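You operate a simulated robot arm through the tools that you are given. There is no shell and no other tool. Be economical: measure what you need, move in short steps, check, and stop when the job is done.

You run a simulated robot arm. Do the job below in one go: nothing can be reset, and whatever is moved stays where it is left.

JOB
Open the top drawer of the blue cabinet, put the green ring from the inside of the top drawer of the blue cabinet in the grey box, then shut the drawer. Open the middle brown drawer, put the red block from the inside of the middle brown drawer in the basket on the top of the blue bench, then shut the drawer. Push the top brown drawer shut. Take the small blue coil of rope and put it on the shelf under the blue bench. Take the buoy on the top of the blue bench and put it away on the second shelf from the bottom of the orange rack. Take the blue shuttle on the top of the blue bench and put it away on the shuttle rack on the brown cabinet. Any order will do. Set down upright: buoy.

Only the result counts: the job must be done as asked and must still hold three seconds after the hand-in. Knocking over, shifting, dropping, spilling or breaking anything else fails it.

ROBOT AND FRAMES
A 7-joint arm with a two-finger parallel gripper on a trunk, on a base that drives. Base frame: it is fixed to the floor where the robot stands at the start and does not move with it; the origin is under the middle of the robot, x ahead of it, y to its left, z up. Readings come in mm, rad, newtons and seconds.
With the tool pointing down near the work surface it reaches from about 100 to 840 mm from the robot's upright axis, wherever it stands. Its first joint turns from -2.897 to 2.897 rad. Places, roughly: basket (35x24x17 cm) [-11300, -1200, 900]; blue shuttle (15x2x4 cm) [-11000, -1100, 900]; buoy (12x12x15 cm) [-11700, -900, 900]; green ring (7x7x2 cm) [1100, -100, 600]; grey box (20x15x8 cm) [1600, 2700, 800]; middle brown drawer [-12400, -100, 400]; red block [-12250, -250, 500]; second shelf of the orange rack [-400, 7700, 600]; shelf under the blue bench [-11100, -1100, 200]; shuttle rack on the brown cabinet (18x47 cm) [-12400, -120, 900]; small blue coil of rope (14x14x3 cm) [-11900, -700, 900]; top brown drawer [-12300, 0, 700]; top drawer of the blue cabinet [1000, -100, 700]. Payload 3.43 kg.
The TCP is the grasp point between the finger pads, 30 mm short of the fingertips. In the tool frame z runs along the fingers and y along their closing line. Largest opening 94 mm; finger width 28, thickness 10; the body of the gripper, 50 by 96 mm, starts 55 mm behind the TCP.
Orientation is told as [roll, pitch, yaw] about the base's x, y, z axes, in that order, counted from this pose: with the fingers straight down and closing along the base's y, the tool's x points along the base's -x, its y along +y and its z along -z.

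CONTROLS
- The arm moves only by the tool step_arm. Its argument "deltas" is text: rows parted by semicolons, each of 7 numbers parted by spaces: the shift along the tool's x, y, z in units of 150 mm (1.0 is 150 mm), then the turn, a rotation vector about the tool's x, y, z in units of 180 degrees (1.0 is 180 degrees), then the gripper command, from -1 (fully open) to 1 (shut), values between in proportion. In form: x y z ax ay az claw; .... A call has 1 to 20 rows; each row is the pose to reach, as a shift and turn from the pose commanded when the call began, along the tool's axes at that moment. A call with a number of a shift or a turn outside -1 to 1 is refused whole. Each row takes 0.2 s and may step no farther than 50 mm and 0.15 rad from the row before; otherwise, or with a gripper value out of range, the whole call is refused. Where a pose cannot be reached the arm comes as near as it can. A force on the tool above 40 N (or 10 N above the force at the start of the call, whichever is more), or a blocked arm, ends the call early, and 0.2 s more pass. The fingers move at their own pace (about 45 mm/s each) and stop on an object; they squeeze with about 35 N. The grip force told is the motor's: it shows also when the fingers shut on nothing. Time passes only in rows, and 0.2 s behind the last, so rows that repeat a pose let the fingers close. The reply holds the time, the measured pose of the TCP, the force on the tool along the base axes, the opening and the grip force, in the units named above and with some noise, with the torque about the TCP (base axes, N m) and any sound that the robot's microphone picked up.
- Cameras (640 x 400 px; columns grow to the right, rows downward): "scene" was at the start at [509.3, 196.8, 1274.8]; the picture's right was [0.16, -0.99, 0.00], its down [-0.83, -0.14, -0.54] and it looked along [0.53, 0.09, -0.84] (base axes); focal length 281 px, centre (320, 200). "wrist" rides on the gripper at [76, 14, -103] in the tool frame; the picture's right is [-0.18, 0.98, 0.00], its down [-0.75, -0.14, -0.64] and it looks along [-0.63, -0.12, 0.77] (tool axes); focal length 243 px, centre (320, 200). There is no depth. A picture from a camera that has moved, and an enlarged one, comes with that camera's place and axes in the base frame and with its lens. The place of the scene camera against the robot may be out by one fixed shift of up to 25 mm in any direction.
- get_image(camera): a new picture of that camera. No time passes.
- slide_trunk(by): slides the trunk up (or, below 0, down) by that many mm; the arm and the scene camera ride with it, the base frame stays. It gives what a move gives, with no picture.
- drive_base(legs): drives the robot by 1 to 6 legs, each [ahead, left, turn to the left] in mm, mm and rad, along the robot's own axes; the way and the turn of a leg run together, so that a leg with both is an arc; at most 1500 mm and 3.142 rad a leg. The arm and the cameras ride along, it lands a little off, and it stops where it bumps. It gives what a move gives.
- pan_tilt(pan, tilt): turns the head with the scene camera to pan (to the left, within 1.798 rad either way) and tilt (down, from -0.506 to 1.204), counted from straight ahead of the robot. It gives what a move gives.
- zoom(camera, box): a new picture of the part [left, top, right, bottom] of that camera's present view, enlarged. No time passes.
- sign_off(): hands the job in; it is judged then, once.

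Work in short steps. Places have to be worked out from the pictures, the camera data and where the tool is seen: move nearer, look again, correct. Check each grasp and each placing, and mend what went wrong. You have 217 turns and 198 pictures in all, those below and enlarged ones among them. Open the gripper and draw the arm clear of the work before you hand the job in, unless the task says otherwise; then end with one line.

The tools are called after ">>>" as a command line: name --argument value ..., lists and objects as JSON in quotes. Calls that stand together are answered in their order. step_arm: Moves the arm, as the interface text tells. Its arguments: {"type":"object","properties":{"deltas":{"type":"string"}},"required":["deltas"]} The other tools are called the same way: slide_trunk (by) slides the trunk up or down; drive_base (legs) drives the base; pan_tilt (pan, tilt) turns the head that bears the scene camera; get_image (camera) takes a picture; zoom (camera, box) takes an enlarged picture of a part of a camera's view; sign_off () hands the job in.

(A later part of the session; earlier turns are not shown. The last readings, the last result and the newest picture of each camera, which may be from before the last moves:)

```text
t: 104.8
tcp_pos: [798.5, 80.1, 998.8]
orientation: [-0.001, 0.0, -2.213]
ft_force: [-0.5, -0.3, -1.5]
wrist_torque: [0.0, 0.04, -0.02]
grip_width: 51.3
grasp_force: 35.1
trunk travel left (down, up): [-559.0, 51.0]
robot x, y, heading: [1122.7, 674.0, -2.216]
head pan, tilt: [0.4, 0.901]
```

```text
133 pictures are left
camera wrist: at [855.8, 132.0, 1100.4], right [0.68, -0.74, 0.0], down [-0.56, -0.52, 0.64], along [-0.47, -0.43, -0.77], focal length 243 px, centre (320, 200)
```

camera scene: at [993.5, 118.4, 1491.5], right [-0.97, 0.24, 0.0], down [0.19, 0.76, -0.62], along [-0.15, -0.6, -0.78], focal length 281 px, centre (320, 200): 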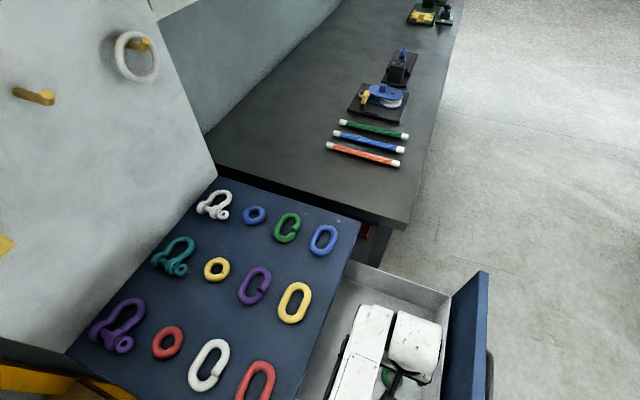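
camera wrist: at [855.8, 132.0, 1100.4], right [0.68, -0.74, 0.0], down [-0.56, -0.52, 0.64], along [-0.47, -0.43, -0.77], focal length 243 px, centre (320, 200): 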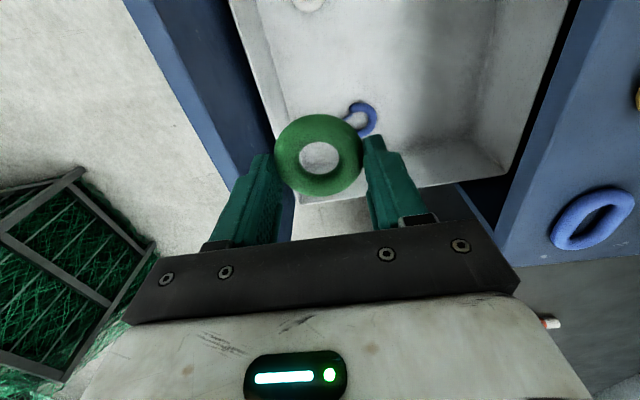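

Ring secure. I turn right ~2.87 rad (sweeping over open floor) to face the green table with the grey box, then look.

>>> drive_base --legs '[[0, -200, 0], [0, 0, -2.87]]'

>>> pan_tilt --pan 0.0 --tilt 0.5

>>> get_image --camera "scene"

```text
t: 113.3
tcp_pos: [1157.6, 1438.1, 996.8]
orientation: [0.0, 0.0, 1.129]
ft_force: [0.1, -0.5, -1.3]
wrist_torque: [-0.02, 0.03, -0.01]
grip_width: 51.4
grasp_force: 34.9
trunk travel left (down, up): [-559.0, 51.0]
robot x, y, heading: [957.1, 794.7, 1.131]
head pan, tilt: [0.4, 0.901]
```

```text
t: 114.2
tcp_pos: [1155.9, 1438.1, 999.1]
orientation: [-0.001, 0.001, 1.129]
ft_force: [0.6, 0.0, -1.1]
wrist_torque: [0.01, 0.02, 0.01]
grip_width: 51.3
grasp_force: 34.9
trunk travel left (down, up): [-559.0, 51.0]
robot x, y, heading: [960.6, 794.6, 1.129]
head pan, tilt: [0.0, 0.499]
```

```text
132 pictures are left
camera scene: at [1008.0, 1349.1, 1525.3], right [0.91, -0.43, 0.0], down [-0.2, -0.43, -0.88], along [0.37, 0.79, -0.48], focal length 281 px, centre (320, 200)
```

scene: 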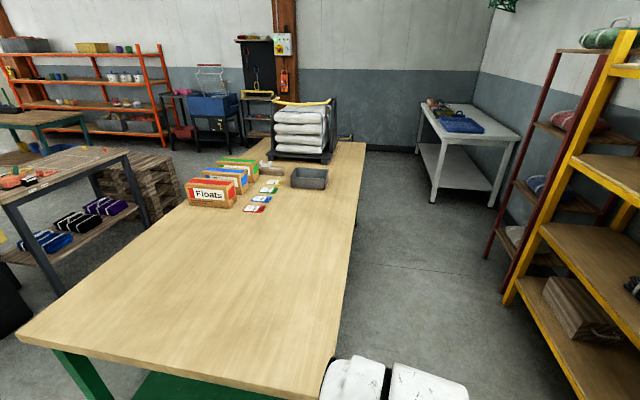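

The grey box sits ~300 mm in from the table's right edge. I turn to face across the table and slide sideways alongside it.

>>> drive_base --legs '[[0, 0, 1.36], [0, -1500, 0]]'

>>> pan_tilt --pan -0.35 --tilt 0.8

>>> get_image --camera "scene"

>>> get_image --camera "wrist"

```text
t: 125.1
tcp_pos: [1291.2, 2357.8, 998.2]
orientation: [-0.003, 0.001, 2.46]
ft_force: [0.8, -0.5, -1.2]
wrist_torque: [-0.01, 0.0, 0.02]
grip_width: 51.2
grasp_force: 35.0
trunk travel left (down, up): [-559.0, 51.0]
robot x, y, heading: [1872.5, 2013.7, 2.462]
head pan, tilt: [0.0, 0.499]
```

```text
t: 126.0
tcp_pos: [1292.1, 2358.8, 997.9]
orientation: [-0.002, 0.002, 2.462]
ft_force: [0.5, -0.4, -1.2]
wrist_torque: [-0.01, -0.01, -0.01]
grip_width: 51.0
grasp_force: 35.0
trunk travel left (down, up): [-559.0, 51.0]
robot x, y, heading: [1869.7, 2012.4, 2.462]
head pan, tilt: [-0.351, 0.799]
```

```text
131 pictures are left
camera scene: at [1361.5, 2198.0, 1499.4], right [0.86, 0.52, 0.0], down [0.37, -0.61, -0.7], along [-0.36, 0.6, -0.72], focal length 281 px, centre (320, 200)
```

scene: 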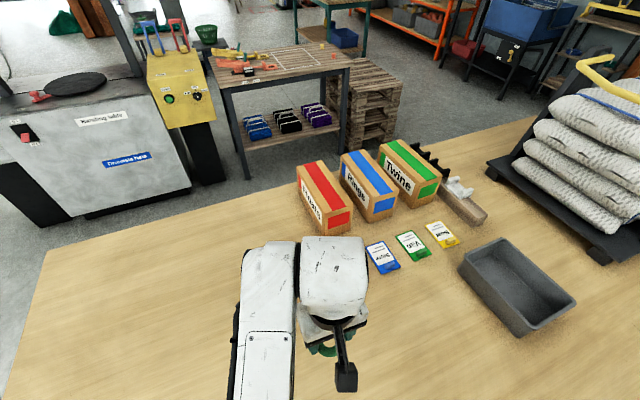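

```text
130 pictures are left
camera wrist: at [1342.0, 2297.7, 1100.1], right [-0.76, -0.65, 0.0], down [-0.5, 0.58, 0.64], along [-0.42, 0.49, -0.77], focal length 243 px, centre (320, 200)
```

wrist: 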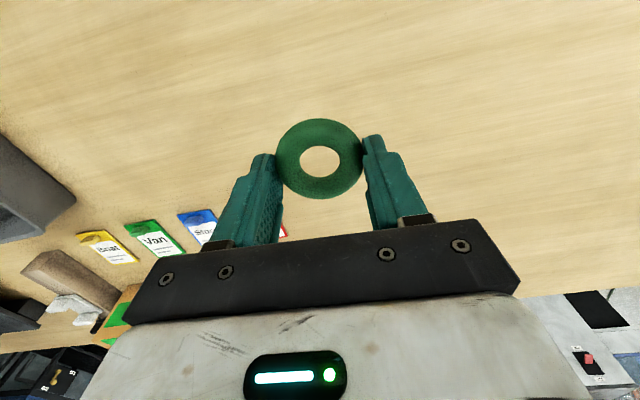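

Box centre ≈(1627,2790), i.e. 546 mm to the right of the TCP. I slide right.

>>> drive_base --legs '[[0, -540, 0]]'

>>> get_image --camera "wrist"

>>> get_image --camera "scene"

```text
t: 129.1
tcp_pos: [1629.1, 2773.9, 997.7]
orientation: [-0.002, 0.0, 2.454]
ft_force: [-0.1, -0.1, -1.6]
wrist_torque: [0.01, -0.01, -0.03]
grip_width: 51.3
grasp_force: 35.4
trunk travel left (down, up): [-559.0, 51.0]
robot x, y, heading: [2207.7, 2423.7, 2.459]
head pan, tilt: [-0.351, 0.799]
```

```text
129 pictures are left
camera wrist: at [1679.3, 2714.3, 1100.1], right [-0.77, -0.64, 0.0], down [-0.49, 0.59, 0.64], along [-0.41, 0.49, -0.77], focal length 243 px, centre (320, 200)
```

wrist: 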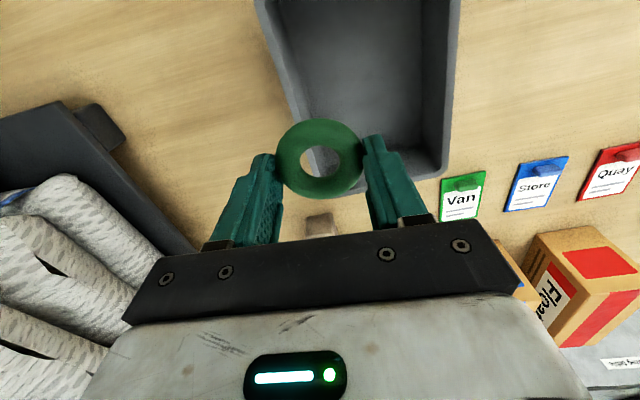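

```text
128 pictures are left
camera scene: at [1698.3, 2614.5, 1499.4], right [0.86, 0.51, 0.0], down [0.37, -0.62, -0.7], along [-0.36, 0.6, -0.72], focal length 281 px, centre (320, 200)
```

scene: 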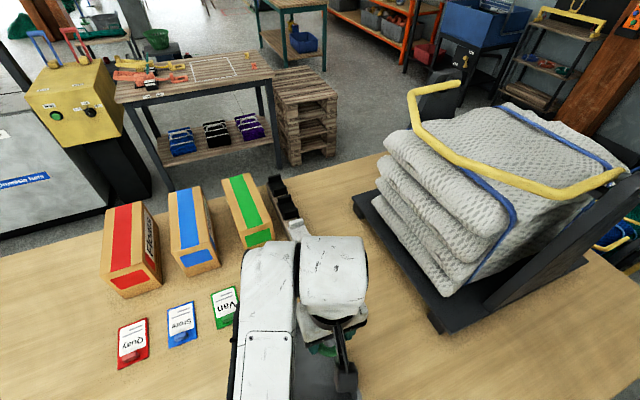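

I need ~45 mm left and ~13 mm ahead to centre on the box. Moving and lowering to z≈900, then check.

>>> step_arm --deltas "-.03 .1 0 0 0 0 1;-.06 .2 .1 0 0 0 1;-.087 .3 .3 0 0 0 1;-.087 .3 .5 0 0 0 1;-.087 .3 .65 0 0 0 1;-.087 .3 .65 0 0 0 1"

>>> get_image --camera "wrist"

```text
t: 130.5
tcp_pos: [1591.4, 2749.9, 900.8]
orientation: [-0.002, 0.001, 2.454]
ft_force: [0.4, -0.6, -1.9]
wrist_torque: [-0.01, -0.02, 0.0]
grip_width: 51.0
grasp_force: 35.1
trunk travel left (down, up): [-559.0, 51.0]
robot x, y, heading: [2208.0, 2425.9, 2.457]
head pan, tilt: [-0.351, 0.799]
```

```text
127 pictures are left
camera wrist: at [1640.5, 2689.5, 1003.2], right [-0.77, -0.64, 0.0], down [-0.49, 0.59, 0.64], along [-0.41, 0.49, -0.77], focal length 243 px, centre (320, 200)
```

wrist: 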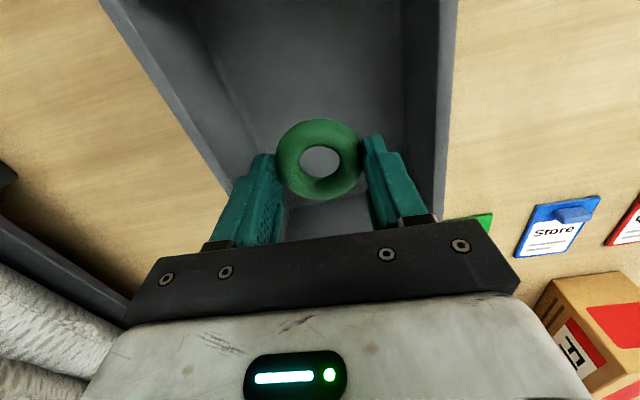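

The ring is over the box interior. I lower 75 mm and release.

>>> step_arm --deltas "0 0 .15 0 0 0 1;0 0 .3 0 0 0 1;0 0 .42 0 0 0 1;0 0 .5 0 0 0 1;0 0 .5 0 0 0 1"

>>> get_image --camera "wrist"

```text
t: 131.4
tcp_pos: [1590.6, 2748.3, 834.3]
orientation: [-0.007, -0.006, 2.454]
ft_force: [6.5, -2.5, 22.3]
wrist_torque: [-0.6, -0.12, 0.17]
grip_width: 51.1
grasp_force: 35.1
trunk travel left (down, up): [-559.0, 51.0]
robot x, y, heading: [2207.2, 2426.3, 2.46]
head pan, tilt: [-0.351, 0.799]
stopped in row 4: the force on the tool passed its limit at 57 N (the readings are from after the stop); the commanded pose is now the measured one
```

```text
126 pictures are left
camera wrist: at [1641.3, 2688.3, 935.6], right [-0.77, -0.64, 0.0], down [-0.49, 0.58, 0.65], along [-0.41, 0.5, -0.76], focal length 243 px, centre (320, 200)
```

wrist: 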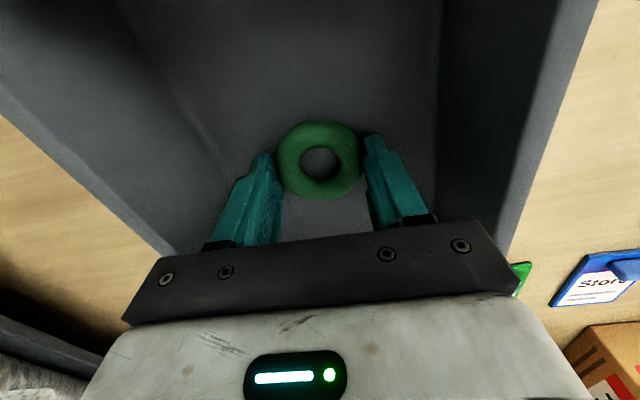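

The ring touches the box floor. I open the fingers partly and rise.

>>> step_arm --deltas "0 0 -.01 0 0 0 -.6;0 0 -.01 0 0 0 -.6;0 0 -.01 0 0 0 -.6;0 0 -.01 0 0 0 -.6;0 0 -.2 0 0 0 -.6;0 0 -.5 0 0 0 -.6;0 0 -.8 0 0 0 -.6;0 0 -1 0 0 0 -.6"

>>> get_image --camera "wrist"

```text
t: 133.2
tcp_pos: [1591.8, 2749.9, 984.1]
orientation: [-0.004, -0.005, 2.455]
ft_force: [0.1, -0.1, -0.5]
wrist_torque: [-0.01, -0.03, 0.01]
grip_width: 75.2
grasp_force: 0.0
trunk travel left (down, up): [-559.0, 51.0]
robot x, y, heading: [2207.2, 2425.6, 2.456]
head pan, tilt: [-0.351, 0.799]
```

```text
125 pictures are left
camera wrist: at [1640.8, 2689.1, 1085.4], right [-0.77, -0.64, 0.0], down [-0.49, 0.58, 0.65], along [-0.41, 0.5, -0.76], focal length 243 px, centre (320, 200)
```

wrist: 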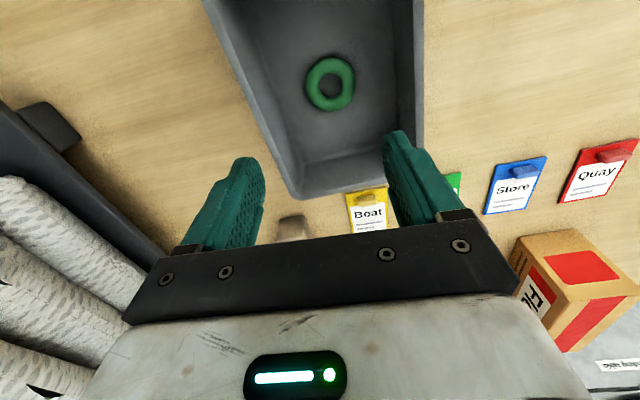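

Ring is in the grey box. I drive back: along the table, out, and around to face the drawer front again.

>>> drive_base --legs '[[0, 1500, 0], [650, 0, 0], [0, 1189, 0], [0, 0, -3.1]]'

>>> pan_tilt --pan 0.0 --tilt 0.9

>>> get_image --camera "scene"

```text
t: 143.5
tcp_pos: [173.6, 1949.1, 983.4]
orientation: [-0.004, -0.008, 2.467]
ft_force: [0.3, -0.3, 0.1]
wrist_torque: [0.05, 0.01, 0.01]
grip_width: 75.3
grasp_force: 0.0
trunk travel left (down, up): [-559.0, 51.0]
robot x, y, heading: [794.6, 1627.0, 2.468]
head pan, tilt: [-0.351, 0.799]
stopped in leg 2: the robot was blocked; the commanded pose is now the measured one
```

```text
t: 144.3
tcp_pos: [172.6, 1949.7, 984.4]
orientation: [-0.004, -0.006, 2.465]
ft_force: [-0.8, -0.9, -0.3]
wrist_torque: [-0.01, -0.02, 0.02]
grip_width: 75.2
grasp_force: 0.2
trunk travel left (down, up): [-559.0, 51.0]
robot x, y, heading: [793.2, 1634.6, 2.468]
head pan, tilt: [0.0, 0.901]
```

```text
124 pictures are left
camera scene: at [265.4, 1794.0, 1491.5], right [0.62, 0.78, 0.0], down [0.61, -0.49, -0.62], along [-0.49, 0.39, -0.78], focal length 281 px, centre (320, 200)
```

scene: 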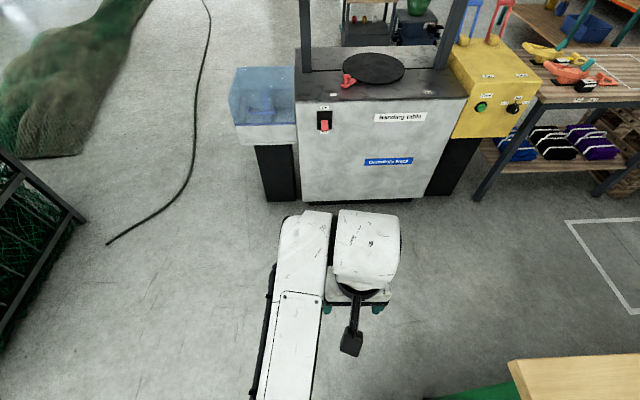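

Blocked near the end of leg 2. I look down to see what's touching.

>>> pan_tilt --pan -0.6 --tilt 1.2

>>> get_image --camera "scene"

>>> pan_tilt --pan -1.5 --tilt 1.1

>>> get_image --camera "scene"

```text
t: 145.3
tcp_pos: [173.2, 1949.7, 983.7]
orientation: [-0.005, -0.005, 2.467]
ft_force: [-0.3, 0.0, 0.2]
wrist_torque: [0.03, 0.01, 0.02]
grip_width: 75.3
grasp_force: 0.1
trunk travel left (down, up): [-559.0, 51.0]
robot x, y, heading: [795.5, 1629.6, 2.471]
head pan, tilt: [-0.6, 1.201]
```

```text
123 pictures are left
camera scene: at [307.9, 1800.4, 1471.7], right [0.96, 0.29, 0.0], down [0.27, -0.89, -0.36], along [-0.11, 0.35, -0.93], focal length 281 px, centre (320, 200)
```

scene: 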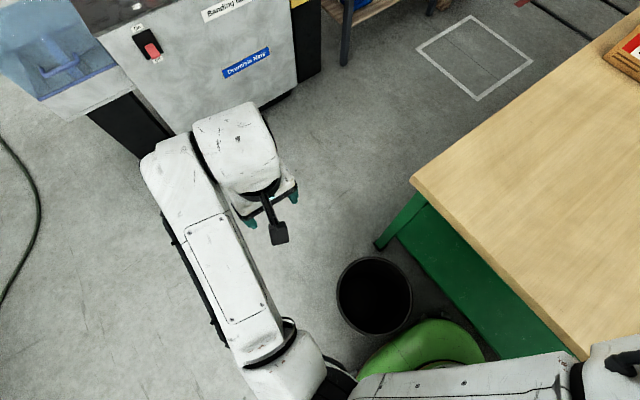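

```text
t: 146.5
tcp_pos: [173.5, 1950.1, 985.0]
orientation: [-0.005, -0.006, 2.467]
ft_force: [0.4, 0.8, 0.4]
wrist_torque: [0.01, 0.0, -0.04]
grip_width: 75.4
grasp_force: 0.1
trunk travel left (down, up): [-559.0, 51.0]
robot x, y, heading: [792.8, 1635.0, 2.472]
head pan, tilt: [-1.499, 1.1]
```

```text
122 pictures are left
camera scene: at [360.0, 1799.0, 1477.7], right [0.82, -0.57, 0.0], down [-0.5, -0.74, -0.45], along [0.26, 0.37, -0.89], focal length 281 px, centre (320, 200)
```

scene: 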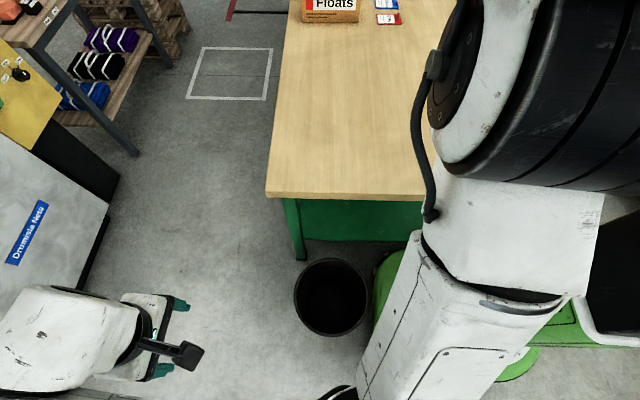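

I bumped against the waste bin; it stands upright and appears not to have moved. I back off slightly and continue the route.

>>> drive_base --legs '[[-25, 0, 0], [0, 1195, 0], [0, 0, -3.115]]'

>>> pan_tilt --pan 0.0 --tilt 0.8

>>> get_image --camera "scene"

>>> get_image --camera "wrist"

```text
t: 160.2
tcp_pos: [718.6, 411.3, 983.3]
orientation: [-0.006, -0.005, -0.603]
ft_force: [-0.5, -0.3, -0.1]
wrist_torque: [-0.01, 0.01, 0.04]
grip_width: 75.3
grasp_force: 0.1
trunk travel left (down, up): [-559.0, 51.0]
robot x, y, heading: [73.5, 679.2, -0.6]
head pan, tilt: [-1.499, 1.1]
```

```text
t: 161.8
tcp_pos: [717.9, 410.4, 984.1]
orientation: [-0.005, -0.007, -0.601]
ft_force: [-0.4, -0.2, 0.3]
wrist_torque: [0.01, 0.01, 0.02]
grip_width: 75.3
grasp_force: 0.1
trunk travel left (down, up): [-559.0, 51.0]
robot x, y, heading: [77.1, 677.4, -0.602]
head pan, tilt: [0.0, 0.799]
```

```text
121 pictures are left
camera scene: at [617.5, 536.4, 1499.4], right [-0.56, -0.83, 0.0], down [-0.59, 0.41, -0.7], along [0.58, -0.39, -0.72], focal length 281 px, centre (320, 200)
```

scene: 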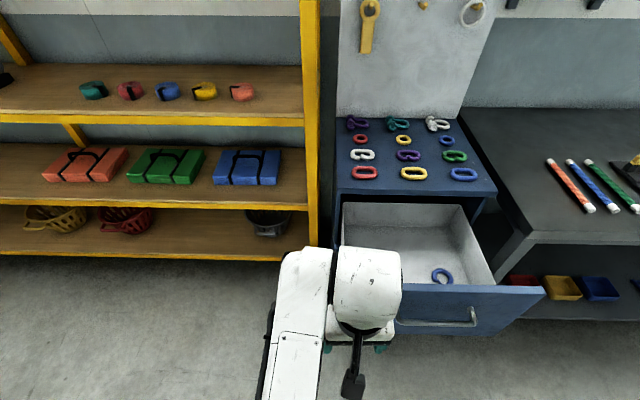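

```text
120 pictures are left
camera wrist: at [664.1, 464.8, 1084.9], right [0.71, 0.71, 0.0], down [0.54, -0.54, 0.65], along [0.45, -0.46, -0.76], focal length 243 px, centre (320, 200)
```

wrist: 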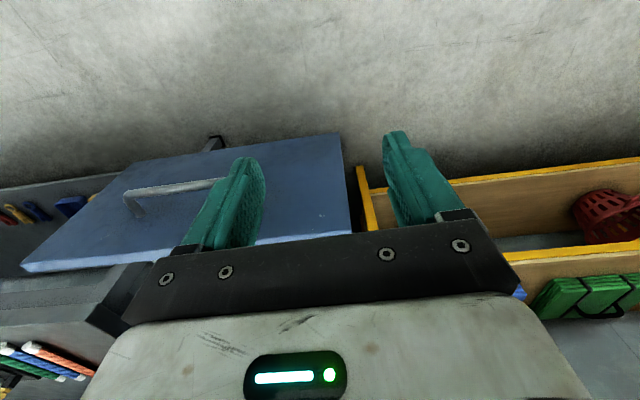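

I straighten my heading, shift right to line up with the handle centre, close the fingers and lower them to push on the panel above the handle.

>>> drive_base --legs '[[0, 0, -0.043], [0, -159, 0]]'

>>> step_arm --deltas "0 0 .2 0 0 0 1;0 0 .4 0 0 0 1;0 0 .63 0 0 0 1;0 0 .63 0 0 0 1;0 0 .63 0 0 0 1"

>>> get_image --camera "scene"

>>> get_image --camera "wrist"

```text
t: 163.6
tcp_pos: [611.0, 255.0, 983.8]
orientation: [-0.005, -0.004, -0.648]
ft_force: [0.3, 0.1, 0.3]
wrist_torque: [-0.02, -0.03, -0.02]
grip_width: 75.4
grasp_force: 0.0
trunk travel left (down, up): [-559.0, 51.0]
robot x, y, heading: [-20.5, 555.8, -0.642]
head pan, tilt: [0.0, 0.799]
```

```text
t: 164.8
tcp_pos: [611.1, 254.9, 890.1]
orientation: [-0.005, -0.005, -0.649]
ft_force: [0.4, -0.2, -0.3]
wrist_torque: [-0.05, 0.01, 0.0]
grip_width: 0.0
grasp_force: 26.8
trunk travel left (down, up): [-559.0, 51.0]
robot x, y, heading: [-16.5, 553.0, -0.649]
head pan, tilt: [0.0, 0.799]
```

```text
119 pictures are left
camera scene: at [517.2, 386.7, 1499.4], right [-0.6, -0.8, 0.0], down [-0.57, 0.43, -0.7], along [0.56, -0.42, -0.72], focal length 281 px, centre (320, 200)
```

scene: 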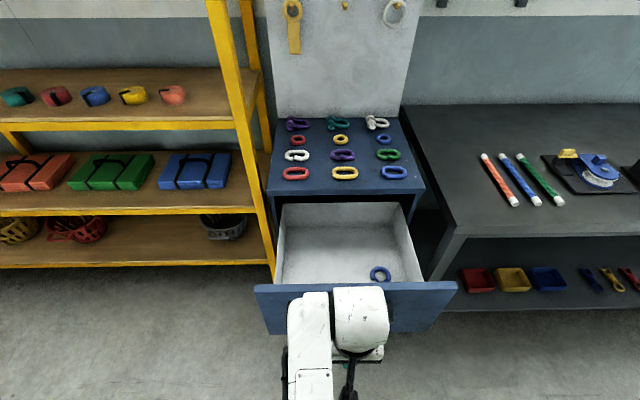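

```text
118 pictures are left
camera wrist: at [559.3, 313.1, 991.7], right [0.74, 0.67, 0.0], down [0.51, -0.56, 0.65], along [0.43, -0.48, -0.76], focal length 243 px, centre (320, 200)
```

wrist: 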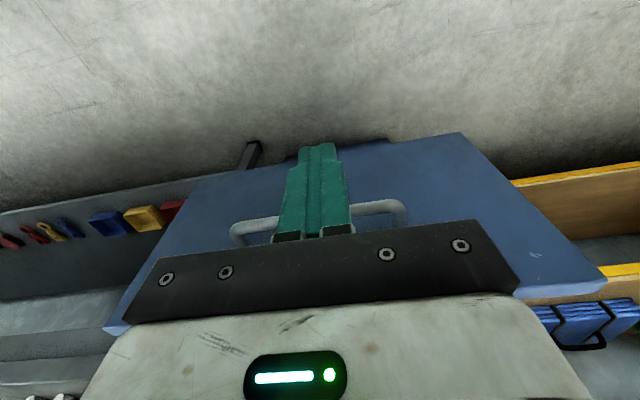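

Nicely aligned. I drive ahead 400 mm, pushing the drawer.

>>> drive_base --legs '[[400, 0, 0]]'

>>> get_image --camera "scene"

```text
t: 167.3
tcp_pos: [928.6, 13.1, 890.0]
orientation: [-0.005, -0.005, -0.652]
ft_force: [0.4, 0.3, -0.1]
wrist_torque: [0.0, -0.02, -0.03]
grip_width: 0.1
grasp_force: 33.0
trunk travel left (down, up): [-559.0, 51.0]
robot x, y, heading: [303.2, 312.1, -0.646]
head pan, tilt: [0.0, 0.799]
```

```text
117 pictures are left
camera scene: at [835.5, 144.1, 1499.4], right [-0.6, -0.8, 0.0], down [-0.57, 0.43, -0.7], along [0.56, -0.42, -0.72], focal length 281 px, centre (320, 200)
```

scene: 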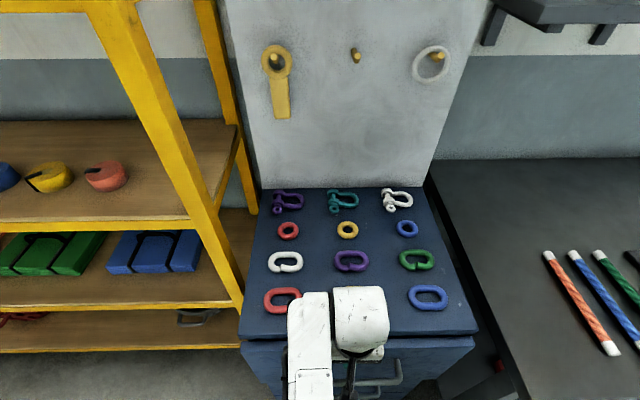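

Almost shut, ~25 mm left. I raise 15 mm for clearance above the cabinet top, and push gently with the arm until it stops.

>>> step_arm --deltas "0 0 -.1 0 0 0 1;-.04 0 -.1 0 0 0 1;-.08 0 -.1 0 0 0 1;-.11 0 -.1 0 0 0 1;-.14 0 -.1 0 0 0 1;-.17 0 -.1 0 0 0 1;-.2 0 -.1 0 0 0 1;-.23 0 -.1 0 0 0 1"

>>> get_image --camera "scene"

```text
t: 168.7
tcp_pos: [944.3, 1.3, 905.9]
orientation: [-0.008, 0.009, -0.649]
ft_force: [-12.3, 6.9, 5.2]
wrist_torque: [-0.1, -0.31, 0.19]
grip_width: 0.0
grasp_force: 32.9
trunk travel left (down, up): [-559.0, 51.0]
robot x, y, heading: [301.1, 317.1, -0.649]
head pan, tilt: [0.0, 0.799]
stopped in row 7: the force on the tool passed its limit at 50 N (the readings are from after the stop); the commanded pose is now the measured one
```

```text
116 pictures are left
camera scene: at [834.3, 145.2, 1499.9], right [-0.6, -0.8, 0.0], down [-0.57, 0.43, -0.7], along [0.56, -0.42, -0.72], focal length 281 px, centre (320, 200)
```

scene: 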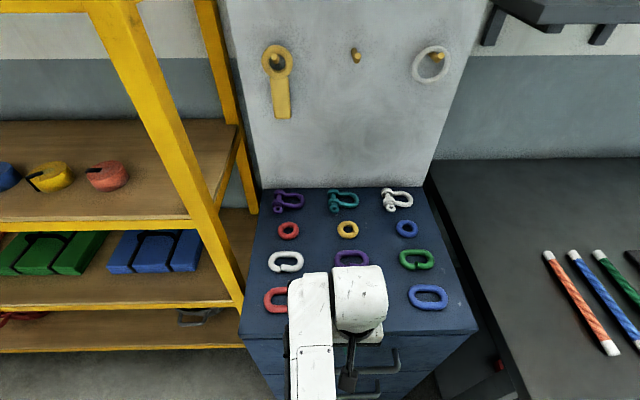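

It stopped at the closed face position (~768). I back the robot off 350 mm and verify it's shut.

>>> drive_base --legs '[[-350, 0, 0]]'

>>> zoom --camera "scene" --box '[220, 120, 520, 380]'

>>> get_image --camera "wrist"

```text
t: 171.0
tcp_pos: [668.4, 208.4, 904.9]
orientation: [-0.008, 0.006, -0.652]
ft_force: [-0.7, 0.2, 0.2]
wrist_torque: [-0.03, 0.07, -0.01]
grip_width: 0.1
grasp_force: 33.1
trunk travel left (down, up): [-559.0, 51.0]
robot x, y, heading: [26.9, 527.6, -0.658]
head pan, tilt: [0.0, 0.799]
```

```text
1.54 times, centred on (370, 250) of scene
camera zoom: at [558.8, 352.5, 1499.4], right [-0.61, -0.79, 0.0], down [-0.57, 0.44, -0.7], along [0.55, -0.42, -0.72], focal length 432 px, centre (243, 123)
```

zoom: 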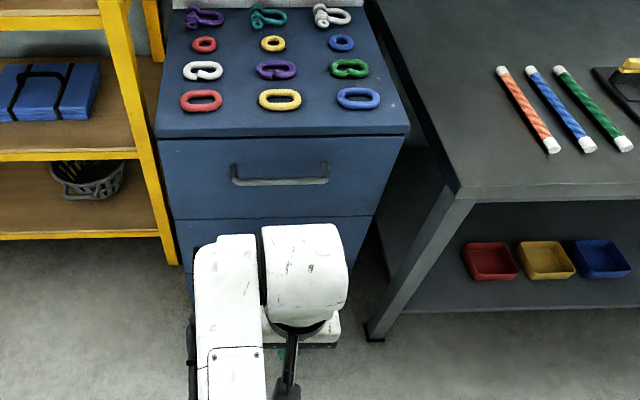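

```text
114 pictures are left
camera wrist: at [618.4, 264.5, 1007.2], right [0.74, 0.67, -0.01], down [0.52, -0.57, 0.64], along [0.42, -0.48, -0.77], focal length 243 px, centre (320, 200)
```

wrist: 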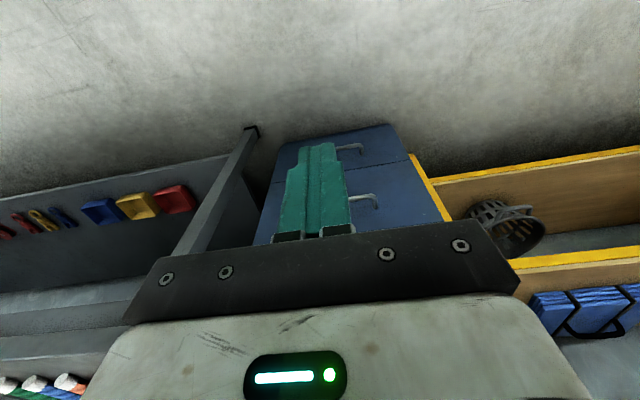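

Drawer is shut with everything on top intact. Now I lift the arm, turn westward and look for the route to the brown cabinet.

>>> step_arm --deltas "0 0 -.3 0 0 0 -1;.2 0 -.6 0 0 0 -1;.5 0 -.8 0 0 0 -1;.8 0 -.8 0 0 0 -1;1 0 -.8 0 0 0 -1;1 0 -.8 0 0 0 -1"

>>> drive_base --legs '[[-100, 0, 0], [0, 0, -2.0]]'

>>> pan_tilt --pan -0.5 --tilt 0.35

>>> get_image --camera "scene"

```text
refused: row 2 steps farther than a row can; nothing moved
```

```text
t: 176.9
tcp_pos: [-616.6, 140.6, 905.1]
orientation: [-0.01, 0.009, -2.666]
ft_force: [0.5, 0.7, 0.1]
wrist_torque: [0.01, 0.01, -0.01]
grip_width: 0.0
grasp_force: 32.9
trunk travel left (down, up): [-559.0, 51.0]
robot x, y, heading: [-53.4, 584.5, -2.666]
head pan, tilt: [0.0, 0.799]
```

```text
t: 177.9
tcp_pos: [-615.7, 139.5, 904.4]
orientation: [-0.009, 0.007, -2.666]
ft_force: [1.1, -0.8, 0.2]
wrist_torque: [0.02, 0.0, 0.0]
grip_width: 0.0
grasp_force: 32.9
trunk travel left (down, up): [-559.0, 51.0]
robot x, y, heading: [-54.0, 587.7, -2.665]
head pan, tilt: [-0.499, 0.351]
```

```text
113 pictures are left
camera scene: at [-452.1, 202.1, 1539.0], right [0.02, 1.0, 0.0], down [0.34, -0.01, -0.94], along [-0.94, 0.02, -0.34], focal length 281 px, centre (320, 200)
```

scene: 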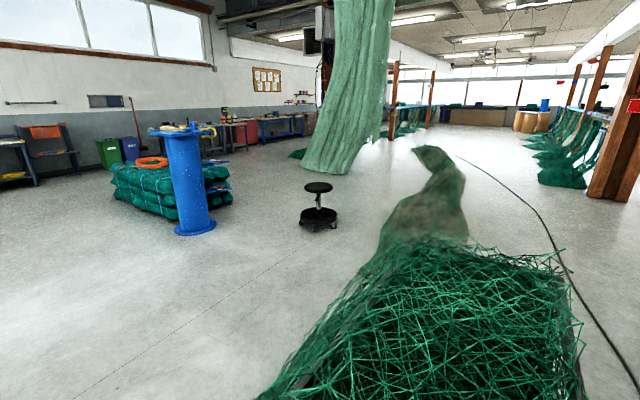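

The route west runs between the blue post pile (y≈-1300) and the stool (y≈245). I retract and lift the arm, then go to (-600,-550) facing west and drive on.

>>> step_arm --deltas "0 0 -.3 0 0 0 -1;.1 0 -.55 0 0 0 -1;.3 0 -.75 0 0 0 -1;.6 0 -.8 0 0 0 -1;.85 0 -.8 0 0 0 -1;1 0 -.8 0 0 0 -1;1 0 -.8 0 0 0 -1"

>>> drive_base --legs '[[1007, 759, 0], [0, 0, -0.477], [1500, 0, 0]]'

>>> pan_tilt --pan 0.0 --tilt 0.35

>>> get_image --camera "scene"

```text
t: 179.5
tcp_pos: [-480.8, 206.8, 1028.1]
orientation: [-0.009, 0.007, -2.666]
ft_force: [0.3, 0.2, -0.5]
wrist_torque: [0.03, 0.05, 0.05]
grip_width: 93.9
grasp_force: 0.0
trunk travel left (down, up): [-559.0, 51.0]
robot x, y, heading: [-52.5, 585.0, -2.665]
head pan, tilt: [-0.499, 0.351]
```

```text
t: 190.3
tcp_pos: [-1680.1, -710.3, 1035.6]
orientation: [-0.037, 0.055, 3.091]
ft_force: [-0.6, 1.1, -0.6]
wrist_torque: [-0.02, -0.11, -0.05]
grip_width: 94.1
grasp_force: 0.1
trunk travel left (down, up): [-559.0, 51.0]
robot x, y, heading: [-1156.5, -581.9, -3.122]
head pan, tilt: [-0.499, 0.351]
stopped in leg 3: the robot was blocked; the commanded pose is now the measured one
```

```text
t: 191.2
tcp_pos: [-1675.7, -722.6, 1044.3]
orientation: [-0.008, -0.016, -3.143]
ft_force: [-0.7, -0.2, -0.9]
wrist_torque: [-0.02, -0.1, -0.01]
grip_width: 94.0
grasp_force: 0.0
trunk travel left (down, up): [-559.0, 51.0]
robot x, y, heading: [-1160.9, -583.3, -3.109]
head pan, tilt: [0.0, 0.351]
```

```text
112 pictures are left
camera scene: at [-1697.6, -805.4, 1537.6], right [-0.03, 1.0, 0.0], down [0.35, 0.01, -0.94], along [-0.94, -0.03, -0.35], focal length 281 px, centre (320, 200)
```

scene: 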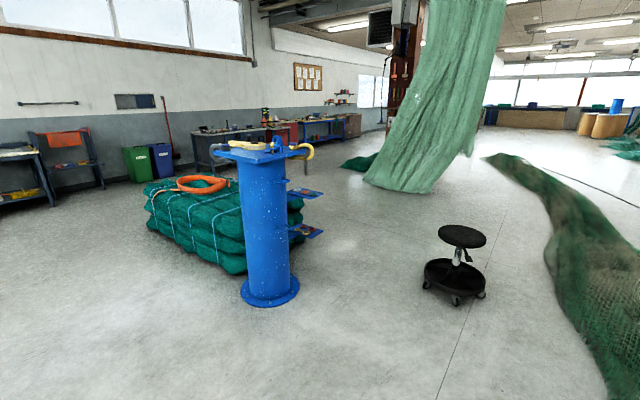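

Blocked at x≈-1160. I look down ahead and to the right.

>>> pan_tilt --pan -0.7 --tilt 1.2

>>> get_image --camera "scene"

>>> pan_tilt --pan -1.5 --tilt 1.0

>>> get_image --camera "scene"

```text
t: 192.4
tcp_pos: [-1664.7, -718.6, 1045.1]
orientation: [-0.006, -0.015, -3.141]
ft_force: [-0.5, 0.2, -0.5]
wrist_torque: [0.02, -0.02, -0.02]
grip_width: 93.7
grasp_force: 0.0
trunk travel left (down, up): [-559.0, 51.0]
robot x, y, heading: [-1155.1, -578.4, -3.116]
head pan, tilt: [-0.7, 1.201]
```

```text
111 pictures are left
camera scene: at [-1637.1, -763.2, 1471.8], right [0.62, 0.78, 0.0], down [0.73, -0.58, -0.36], along [-0.28, 0.23, -0.93], focal length 281 px, centre (320, 200)
```

scene: 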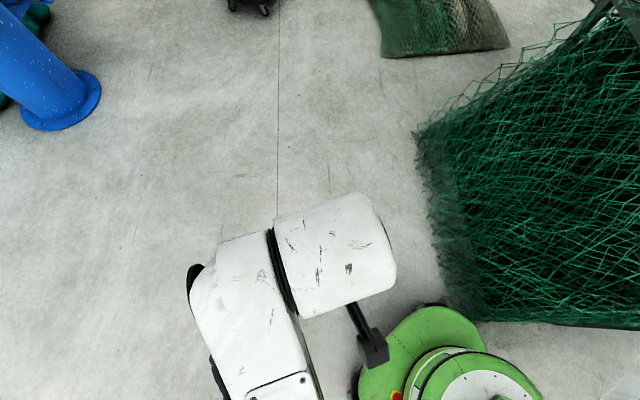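

```text
t: 193.5
tcp_pos: [-1663.1, -717.7, 1045.2]
orientation: [-0.007, -0.014, -3.141]
ft_force: [0.3, -0.1, -0.6]
wrist_torque: [-0.02, 0.01, 0.02]
grip_width: 94.1
grasp_force: 0.1
trunk travel left (down, up): [-559.0, 51.0]
robot x, y, heading: [-1158.9, -581.4, -3.115]
head pan, tilt: [-1.499, 1.0]
```

```text
110 pictures are left
camera scene: at [-1600.3, -728.7, 1484.3], right [1.0, 0.1, 0.0], down [0.08, -0.84, -0.54], along [-0.05, 0.54, -0.84], focal length 281 px, centre (320, 200)
```

scene: 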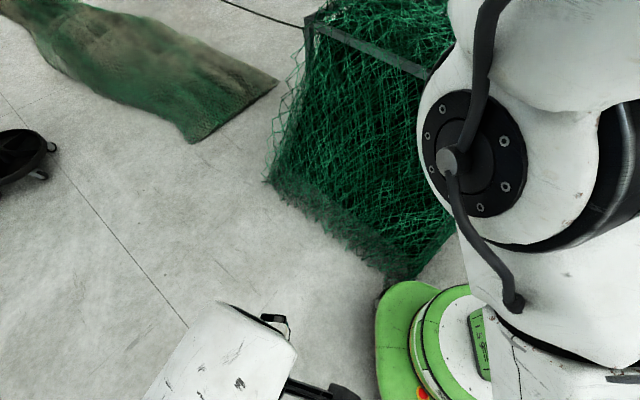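

The base is touching the net cage's corner. I sidestep left away from it, then go ahead and between the post and stool.

>>> drive_base --legs '[[0, 240, 0], [900, 0, -0.02], [1500, -300, 0]]'

>>> pan_tilt --pan 0.0 --tilt 0.35

>>> get_image --camera "scene"

```text
refused: leg 3 is longer than a leg can be; nothing moved
```

```text
t: 195.1
tcp_pos: [-1663.3, -718.0, 1045.4]
orientation: [-0.008, -0.016, -3.142]
ft_force: [-0.2, -0.2, 0.3]
wrist_torque: [-0.02, -0.02, 0.0]
grip_width: 93.9
grasp_force: 0.0
trunk travel left (down, up): [-559.0, 51.0]
robot x, y, heading: [-1156.2, -581.4, -3.111]
head pan, tilt: [0.0, 0.351]
```

```text
109 pictures are left
camera scene: at [-1686.5, -800.5, 1539.0], right [-0.03, 1.0, 0.0], down [0.34, 0.01, -0.94], along [-0.94, -0.02, -0.34], focal length 281 px, centre (320, 200)
```

scene: 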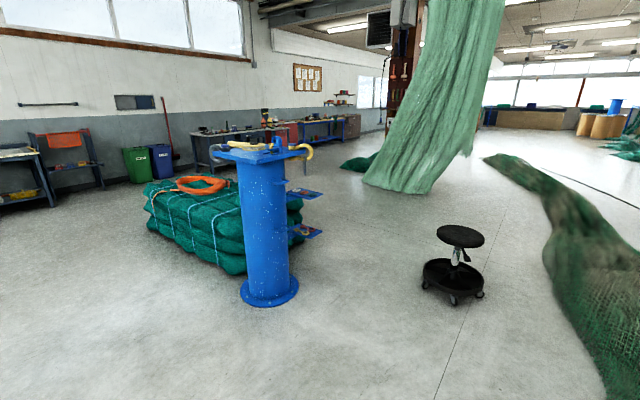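

>>> drive_base --legs '[[0, 240, -0.03], [900, 0, 0], [1400, -300, 0]]'

>>> get_image --camera "scene"

```text
t: 208.2
tcp_pos: [-4002.2, -739.0, 1045.7]
orientation: [-0.007, -0.015, -3.13]
ft_force: [0.1, -0.7, -0.7]
wrist_torque: [0.0, 0.02, -0.03]
grip_width: 94.0
grasp_force: 0.0
trunk travel left (down, up): [-559.0, 51.0]
robot x, y, heading: [-3494.7, -593.4, -3.1]
head pan, tilt: [0.0, 0.351]
```

```text
108 pictures are left
camera scene: at [-4024.4, -821.3, 1539.1], right [-0.04, 1.0, 0.0], down [0.34, 0.01, -0.94], along [-0.94, -0.04, -0.34], focal length 281 px, centre (320, 200)
```

scene: 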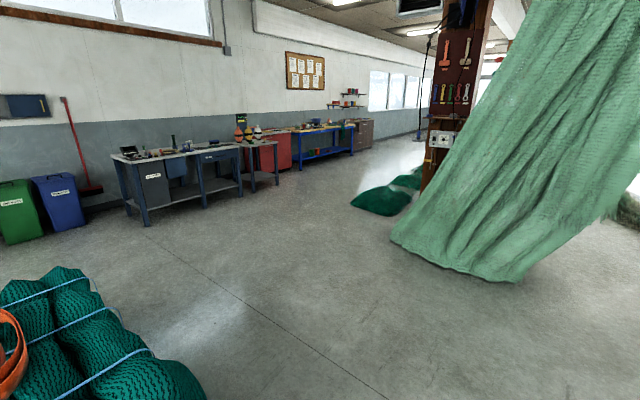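

The blue bench and brown cabinet are visible straight ahead. I drive on, veering slightly left to pass the hanging net.

>>> drive_base --legs '[[0, 0, 0.072], [1400, 0, 0], [1400, 0, 0], [1200, 0, 0]]'

>>> get_image --camera "scene"

```text
t: 210.2
tcp_pos: [-4065.3, -788.8, 1045.3]
orientation: [-0.005, -0.017, -3.035]
ft_force: [-0.1, -0.1, -0.6]
wrist_torque: [-0.02, -0.03, 0.0]
grip_width: 94.2
grasp_force: 0.2
trunk travel left (down, up): [-559.0, 51.0]
robot x, y, heading: [-3576.4, -604.0, -3.028]
head pan, tilt: [0.0, 0.351]
stopped in leg 2: the robot was blocked; the commanded pose is now the measured one
```

```text
107 pictures are left
camera scene: at [-4083.5, -868.1, 1539.4], right [-0.11, 0.99, 0.0], down [0.34, 0.04, -0.94], along [-0.93, -0.11, -0.34], focal length 281 px, centre (320, 200)
```

scene: 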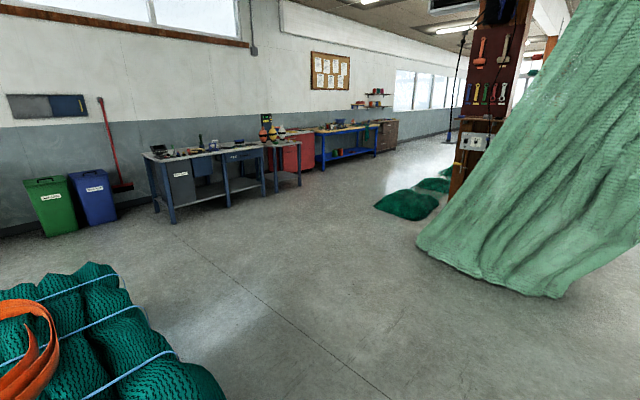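

Blocked again after 80 mm; I look down on both sides for the stool or post.

>>> pan_tilt --pan -1.2 --tilt 1.1

>>> get_image --camera "scene"

>>> pan_tilt --pan 1.2 --tilt 1.1

>>> get_image --camera "scene"

```text
t: 211.7
tcp_pos: [-4066.1, -787.9, 1046.5]
orientation: [-0.007, -0.017, -3.036]
ft_force: [-0.7, 0.2, 0.2]
wrist_torque: [0.0, 0.01, -0.04]
grip_width: 94.1
grasp_force: 0.1
trunk travel left (down, up): [-559.0, 51.0]
robot x, y, heading: [-3569.0, -602.9, -3.027]
head pan, tilt: [-1.201, 1.1]
```

```text
106 pictures are left
camera scene: at [-4020.1, -801.5, 1478.2], right [0.88, 0.47, 0.0], down [0.42, -0.79, -0.45], along [-0.21, 0.4, -0.89], focal length 281 px, centre (320, 200)
```

scene: 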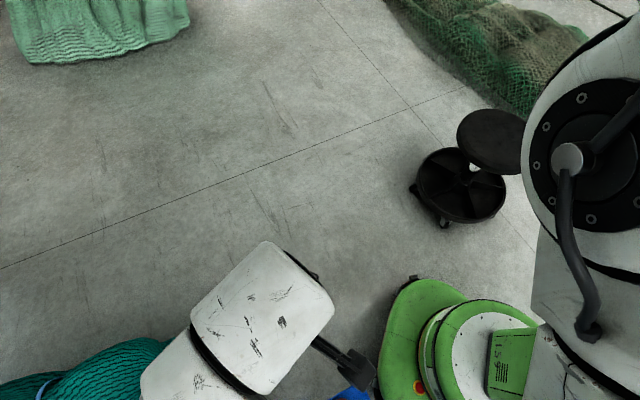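

```text
t: 213.8
tcp_pos: [-4065.8, -788.5, 1045.8]
orientation: [-0.004, -0.017, -3.034]
ft_force: [0.2, -0.5, 0.6]
wrist_torque: [0.01, 0.0, 0.01]
grip_width: 94.2
grasp_force: 0.1
trunk travel left (down, up): [-559.0, 51.0]
robot x, y, heading: [-3575.4, -604.3, -3.027]
head pan, tilt: [1.201, 1.1]
```

```text
105 pictures are left
camera scene: at [-4006.5, -918.4, 1478.2], right [-0.97, 0.25, 0.0], down [0.23, 0.86, -0.45], along [-0.12, -0.44, -0.89], focal length 281 px, centre (320, 200)
```

scene: 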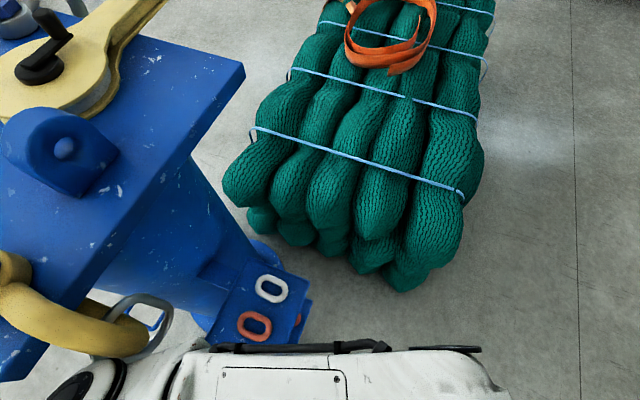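

The arm's elbow is against the post's platform on the left. I sidestep right 150 mm (stool leaves ~150 mm), and go straight west past it.

>>> drive_base --legs '[[0, -150, 0], [0, 0, -0.1], [1300, 0, 0]]'

>>> get_image --camera "scene"

```text
t: 221.8
tcp_pos: [-5387.8, -571.3, 1046.2]
orientation: [-0.005, -0.016, 3.115]
ft_force: [0.1, -0.7, -0.5]
wrist_torque: [-0.02, 0.06, -0.01]
grip_width: 94.1
grasp_force: 0.0
trunk travel left (down, up): [-559.0, 51.0]
robot x, y, heading: [-4872.5, -451.6, 3.124]
head pan, tilt: [1.201, 1.1]
```

```text
104 pictures are left
camera scene: at [-5345.1, -708.9, 1477.7], right [-0.93, 0.38, 0.0], down [0.34, 0.83, -0.45], along [-0.17, -0.42, -0.89], focal length 281 px, centre (320, 200)
```

scene: 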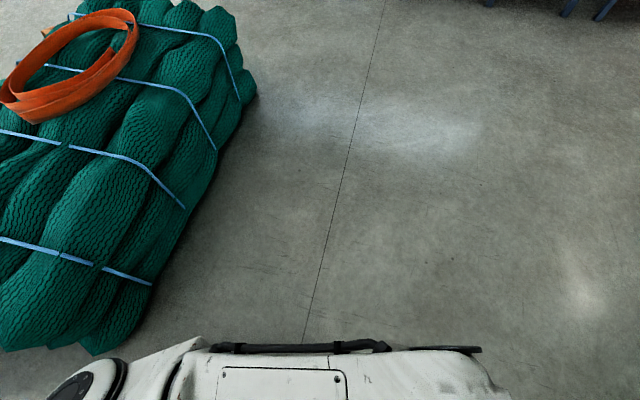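

Clear. I turn left slightly and drive along to about (-8300,-1150).

>>> drive_base --legs '[[0, 0, 0.2185], [1400, 0, 0], [1400, 0, 0], [650, 0, 0]]'

>>> pan_tilt --pan -0.1 --tilt 0.35

>>> get_image --camera "scene"

```text
t: 239.5
tcp_pos: [-8767.4, -1373.7, 1046.7]
orientation: [-0.006, -0.017, -2.938]
ft_force: [-0.9, 0.4, -1.3]
wrist_torque: [0.03, -0.02, 0.0]
grip_width: 94.2
grasp_force: 0.0
trunk travel left (down, up): [-559.0, 51.0]
robot x, y, heading: [-8294.4, -1141.2, -2.931]
head pan, tilt: [1.201, 1.1]
```

```text
t: 241.0
tcp_pos: [-8767.2, -1373.6, 1045.9]
orientation: [-0.004, -0.018, -2.938]
ft_force: [-0.6, -0.4, 0.4]
wrist_torque: [0.0, 0.01, -0.01]
grip_width: 93.8
grasp_force: 0.1
trunk travel left (down, up): [-559.0, 51.0]
robot x, y, heading: [-8294.4, -1144.8, -2.93]
head pan, tilt: [-0.099, 0.351]
```

```text
103 pictures are left
camera scene: at [-8779.5, -1446.5, 1539.0], right [-0.11, 0.99, 0.0], down [0.34, 0.04, -0.94], along [-0.93, -0.11, -0.34], focal length 281 px, centre (320, 200)
```

scene: 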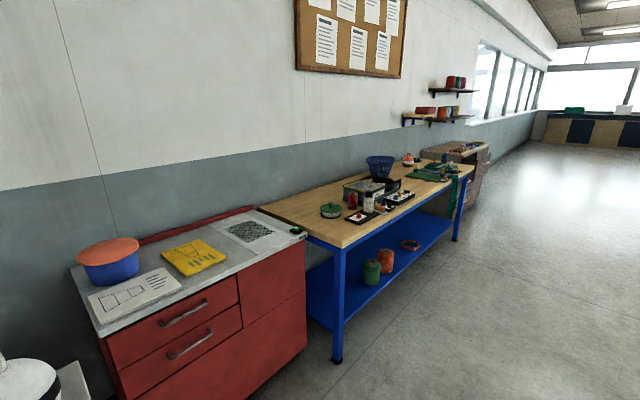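

The bench front runs along (-0.8,0.6); in rotated coordinates it's at b≈-7290, spanning a -7125…-9289. I drive to a spot ~540 mm in front of the bench near the shuttle and face it.

>>> drive_base --legs '[[1025, -556, 0], [1025, -556, 0], [0, 0, 0.711]]'

>>> pan_tilt --pan -0.1 --tilt 0.75

>>> get_image --camera "scene"

```text
t: 254.3
tcp_pos: [-10762.2, -925.8, 1045.1]
orientation: [-0.004, -0.017, -2.285]
ft_force: [0.2, 1.1, 0.3]
wrist_torque: [-0.01, -0.03, 0.03]
grip_width: 93.8
grasp_force: 0.0
trunk travel left (down, up): [-559.0, 51.0]
robot x, y, heading: [-10534.3, -455.7, -2.278]
head pan, tilt: [-0.099, 0.351]
```

```text
t: 255.2
tcp_pos: [-10763.0, -926.5, 1046.2]
orientation: [-0.007, -0.017, -2.284]
ft_force: [0.8, -0.6, -0.2]
wrist_torque: [0.02, 0.0, 0.01]
grip_width: 93.9
grasp_force: 0.0
trunk travel left (down, up): [-559.0, 51.0]
robot x, y, heading: [-10528.1, -455.8, -2.274]
head pan, tilt: [-0.099, 0.75]
```

```text
102 pictures are left
camera scene: at [-10727.3, -985.8, 1503.5], right [-0.69, 0.72, 0.0], down [0.49, 0.47, -0.73], along [-0.53, -0.51, -0.68], focal length 281 px, centre (320, 200)
```

scene: 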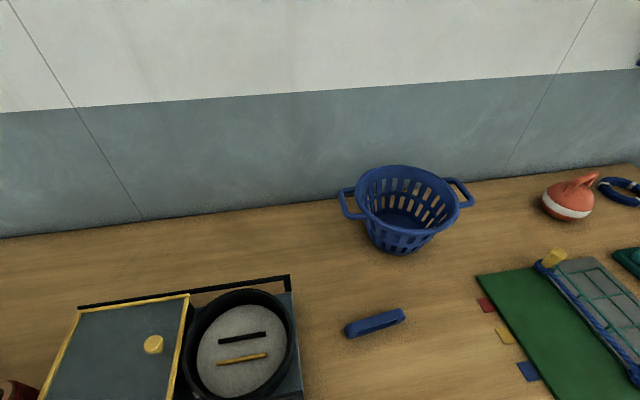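

I can see the shuttle, basket, buoy and coil. Next I look right toward the brown cabinet to plan the order.

>>> pan_tilt --pan -0.9 --tilt 0.55

>>> get_image --camera "scene"

>>> zoom --camera "scene" --box '[230, 40, 430, 200]'

```text
t: 256.4
tcp_pos: [-10762.2, -926.0, 1045.6]
orientation: [-0.005, -0.017, -2.286]
ft_force: [0.0, 0.2, 0.0]
wrist_torque: [0.0, -0.02, 0.0]
grip_width: 94.1
grasp_force: 0.0
trunk travel left (down, up): [-559.0, 51.0]
robot x, y, heading: [-10527.8, -457.2, -2.275]
head pan, tilt: [-0.901, 0.55]
```

```text
101 pictures are left
camera scene: at [-10757.3, -925.3, 1520.8], right [0.03, 1.0, 0.0], down [0.52, -0.02, -0.85], along [-0.85, 0.03, -0.52], focal length 281 px, centre (320, 200)
```

scene: 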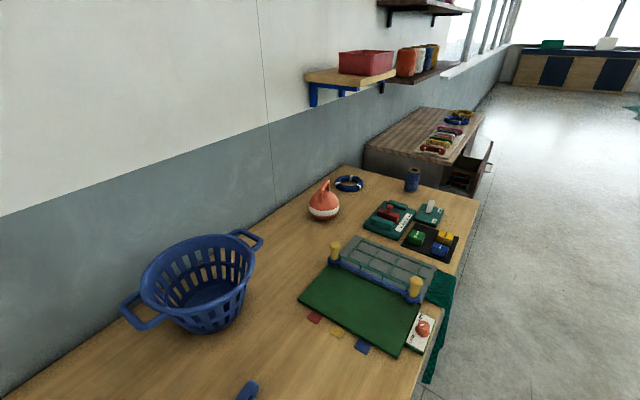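

```text
2.50 times, centred on (330, 120) of scene
camera zoom: at [-10757.3, -925.3, 1520.8], right [0.03, 1.0, 0.0], down [0.52, -0.02, -0.85], along [-0.85, 0.03, -0.52], focal length 703 px, centre (295, 400)
```

zoom: 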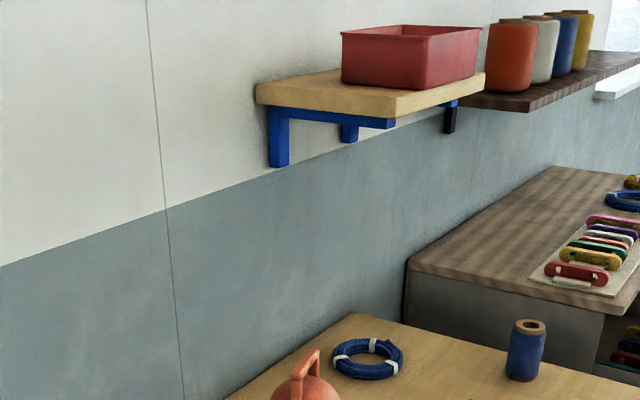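

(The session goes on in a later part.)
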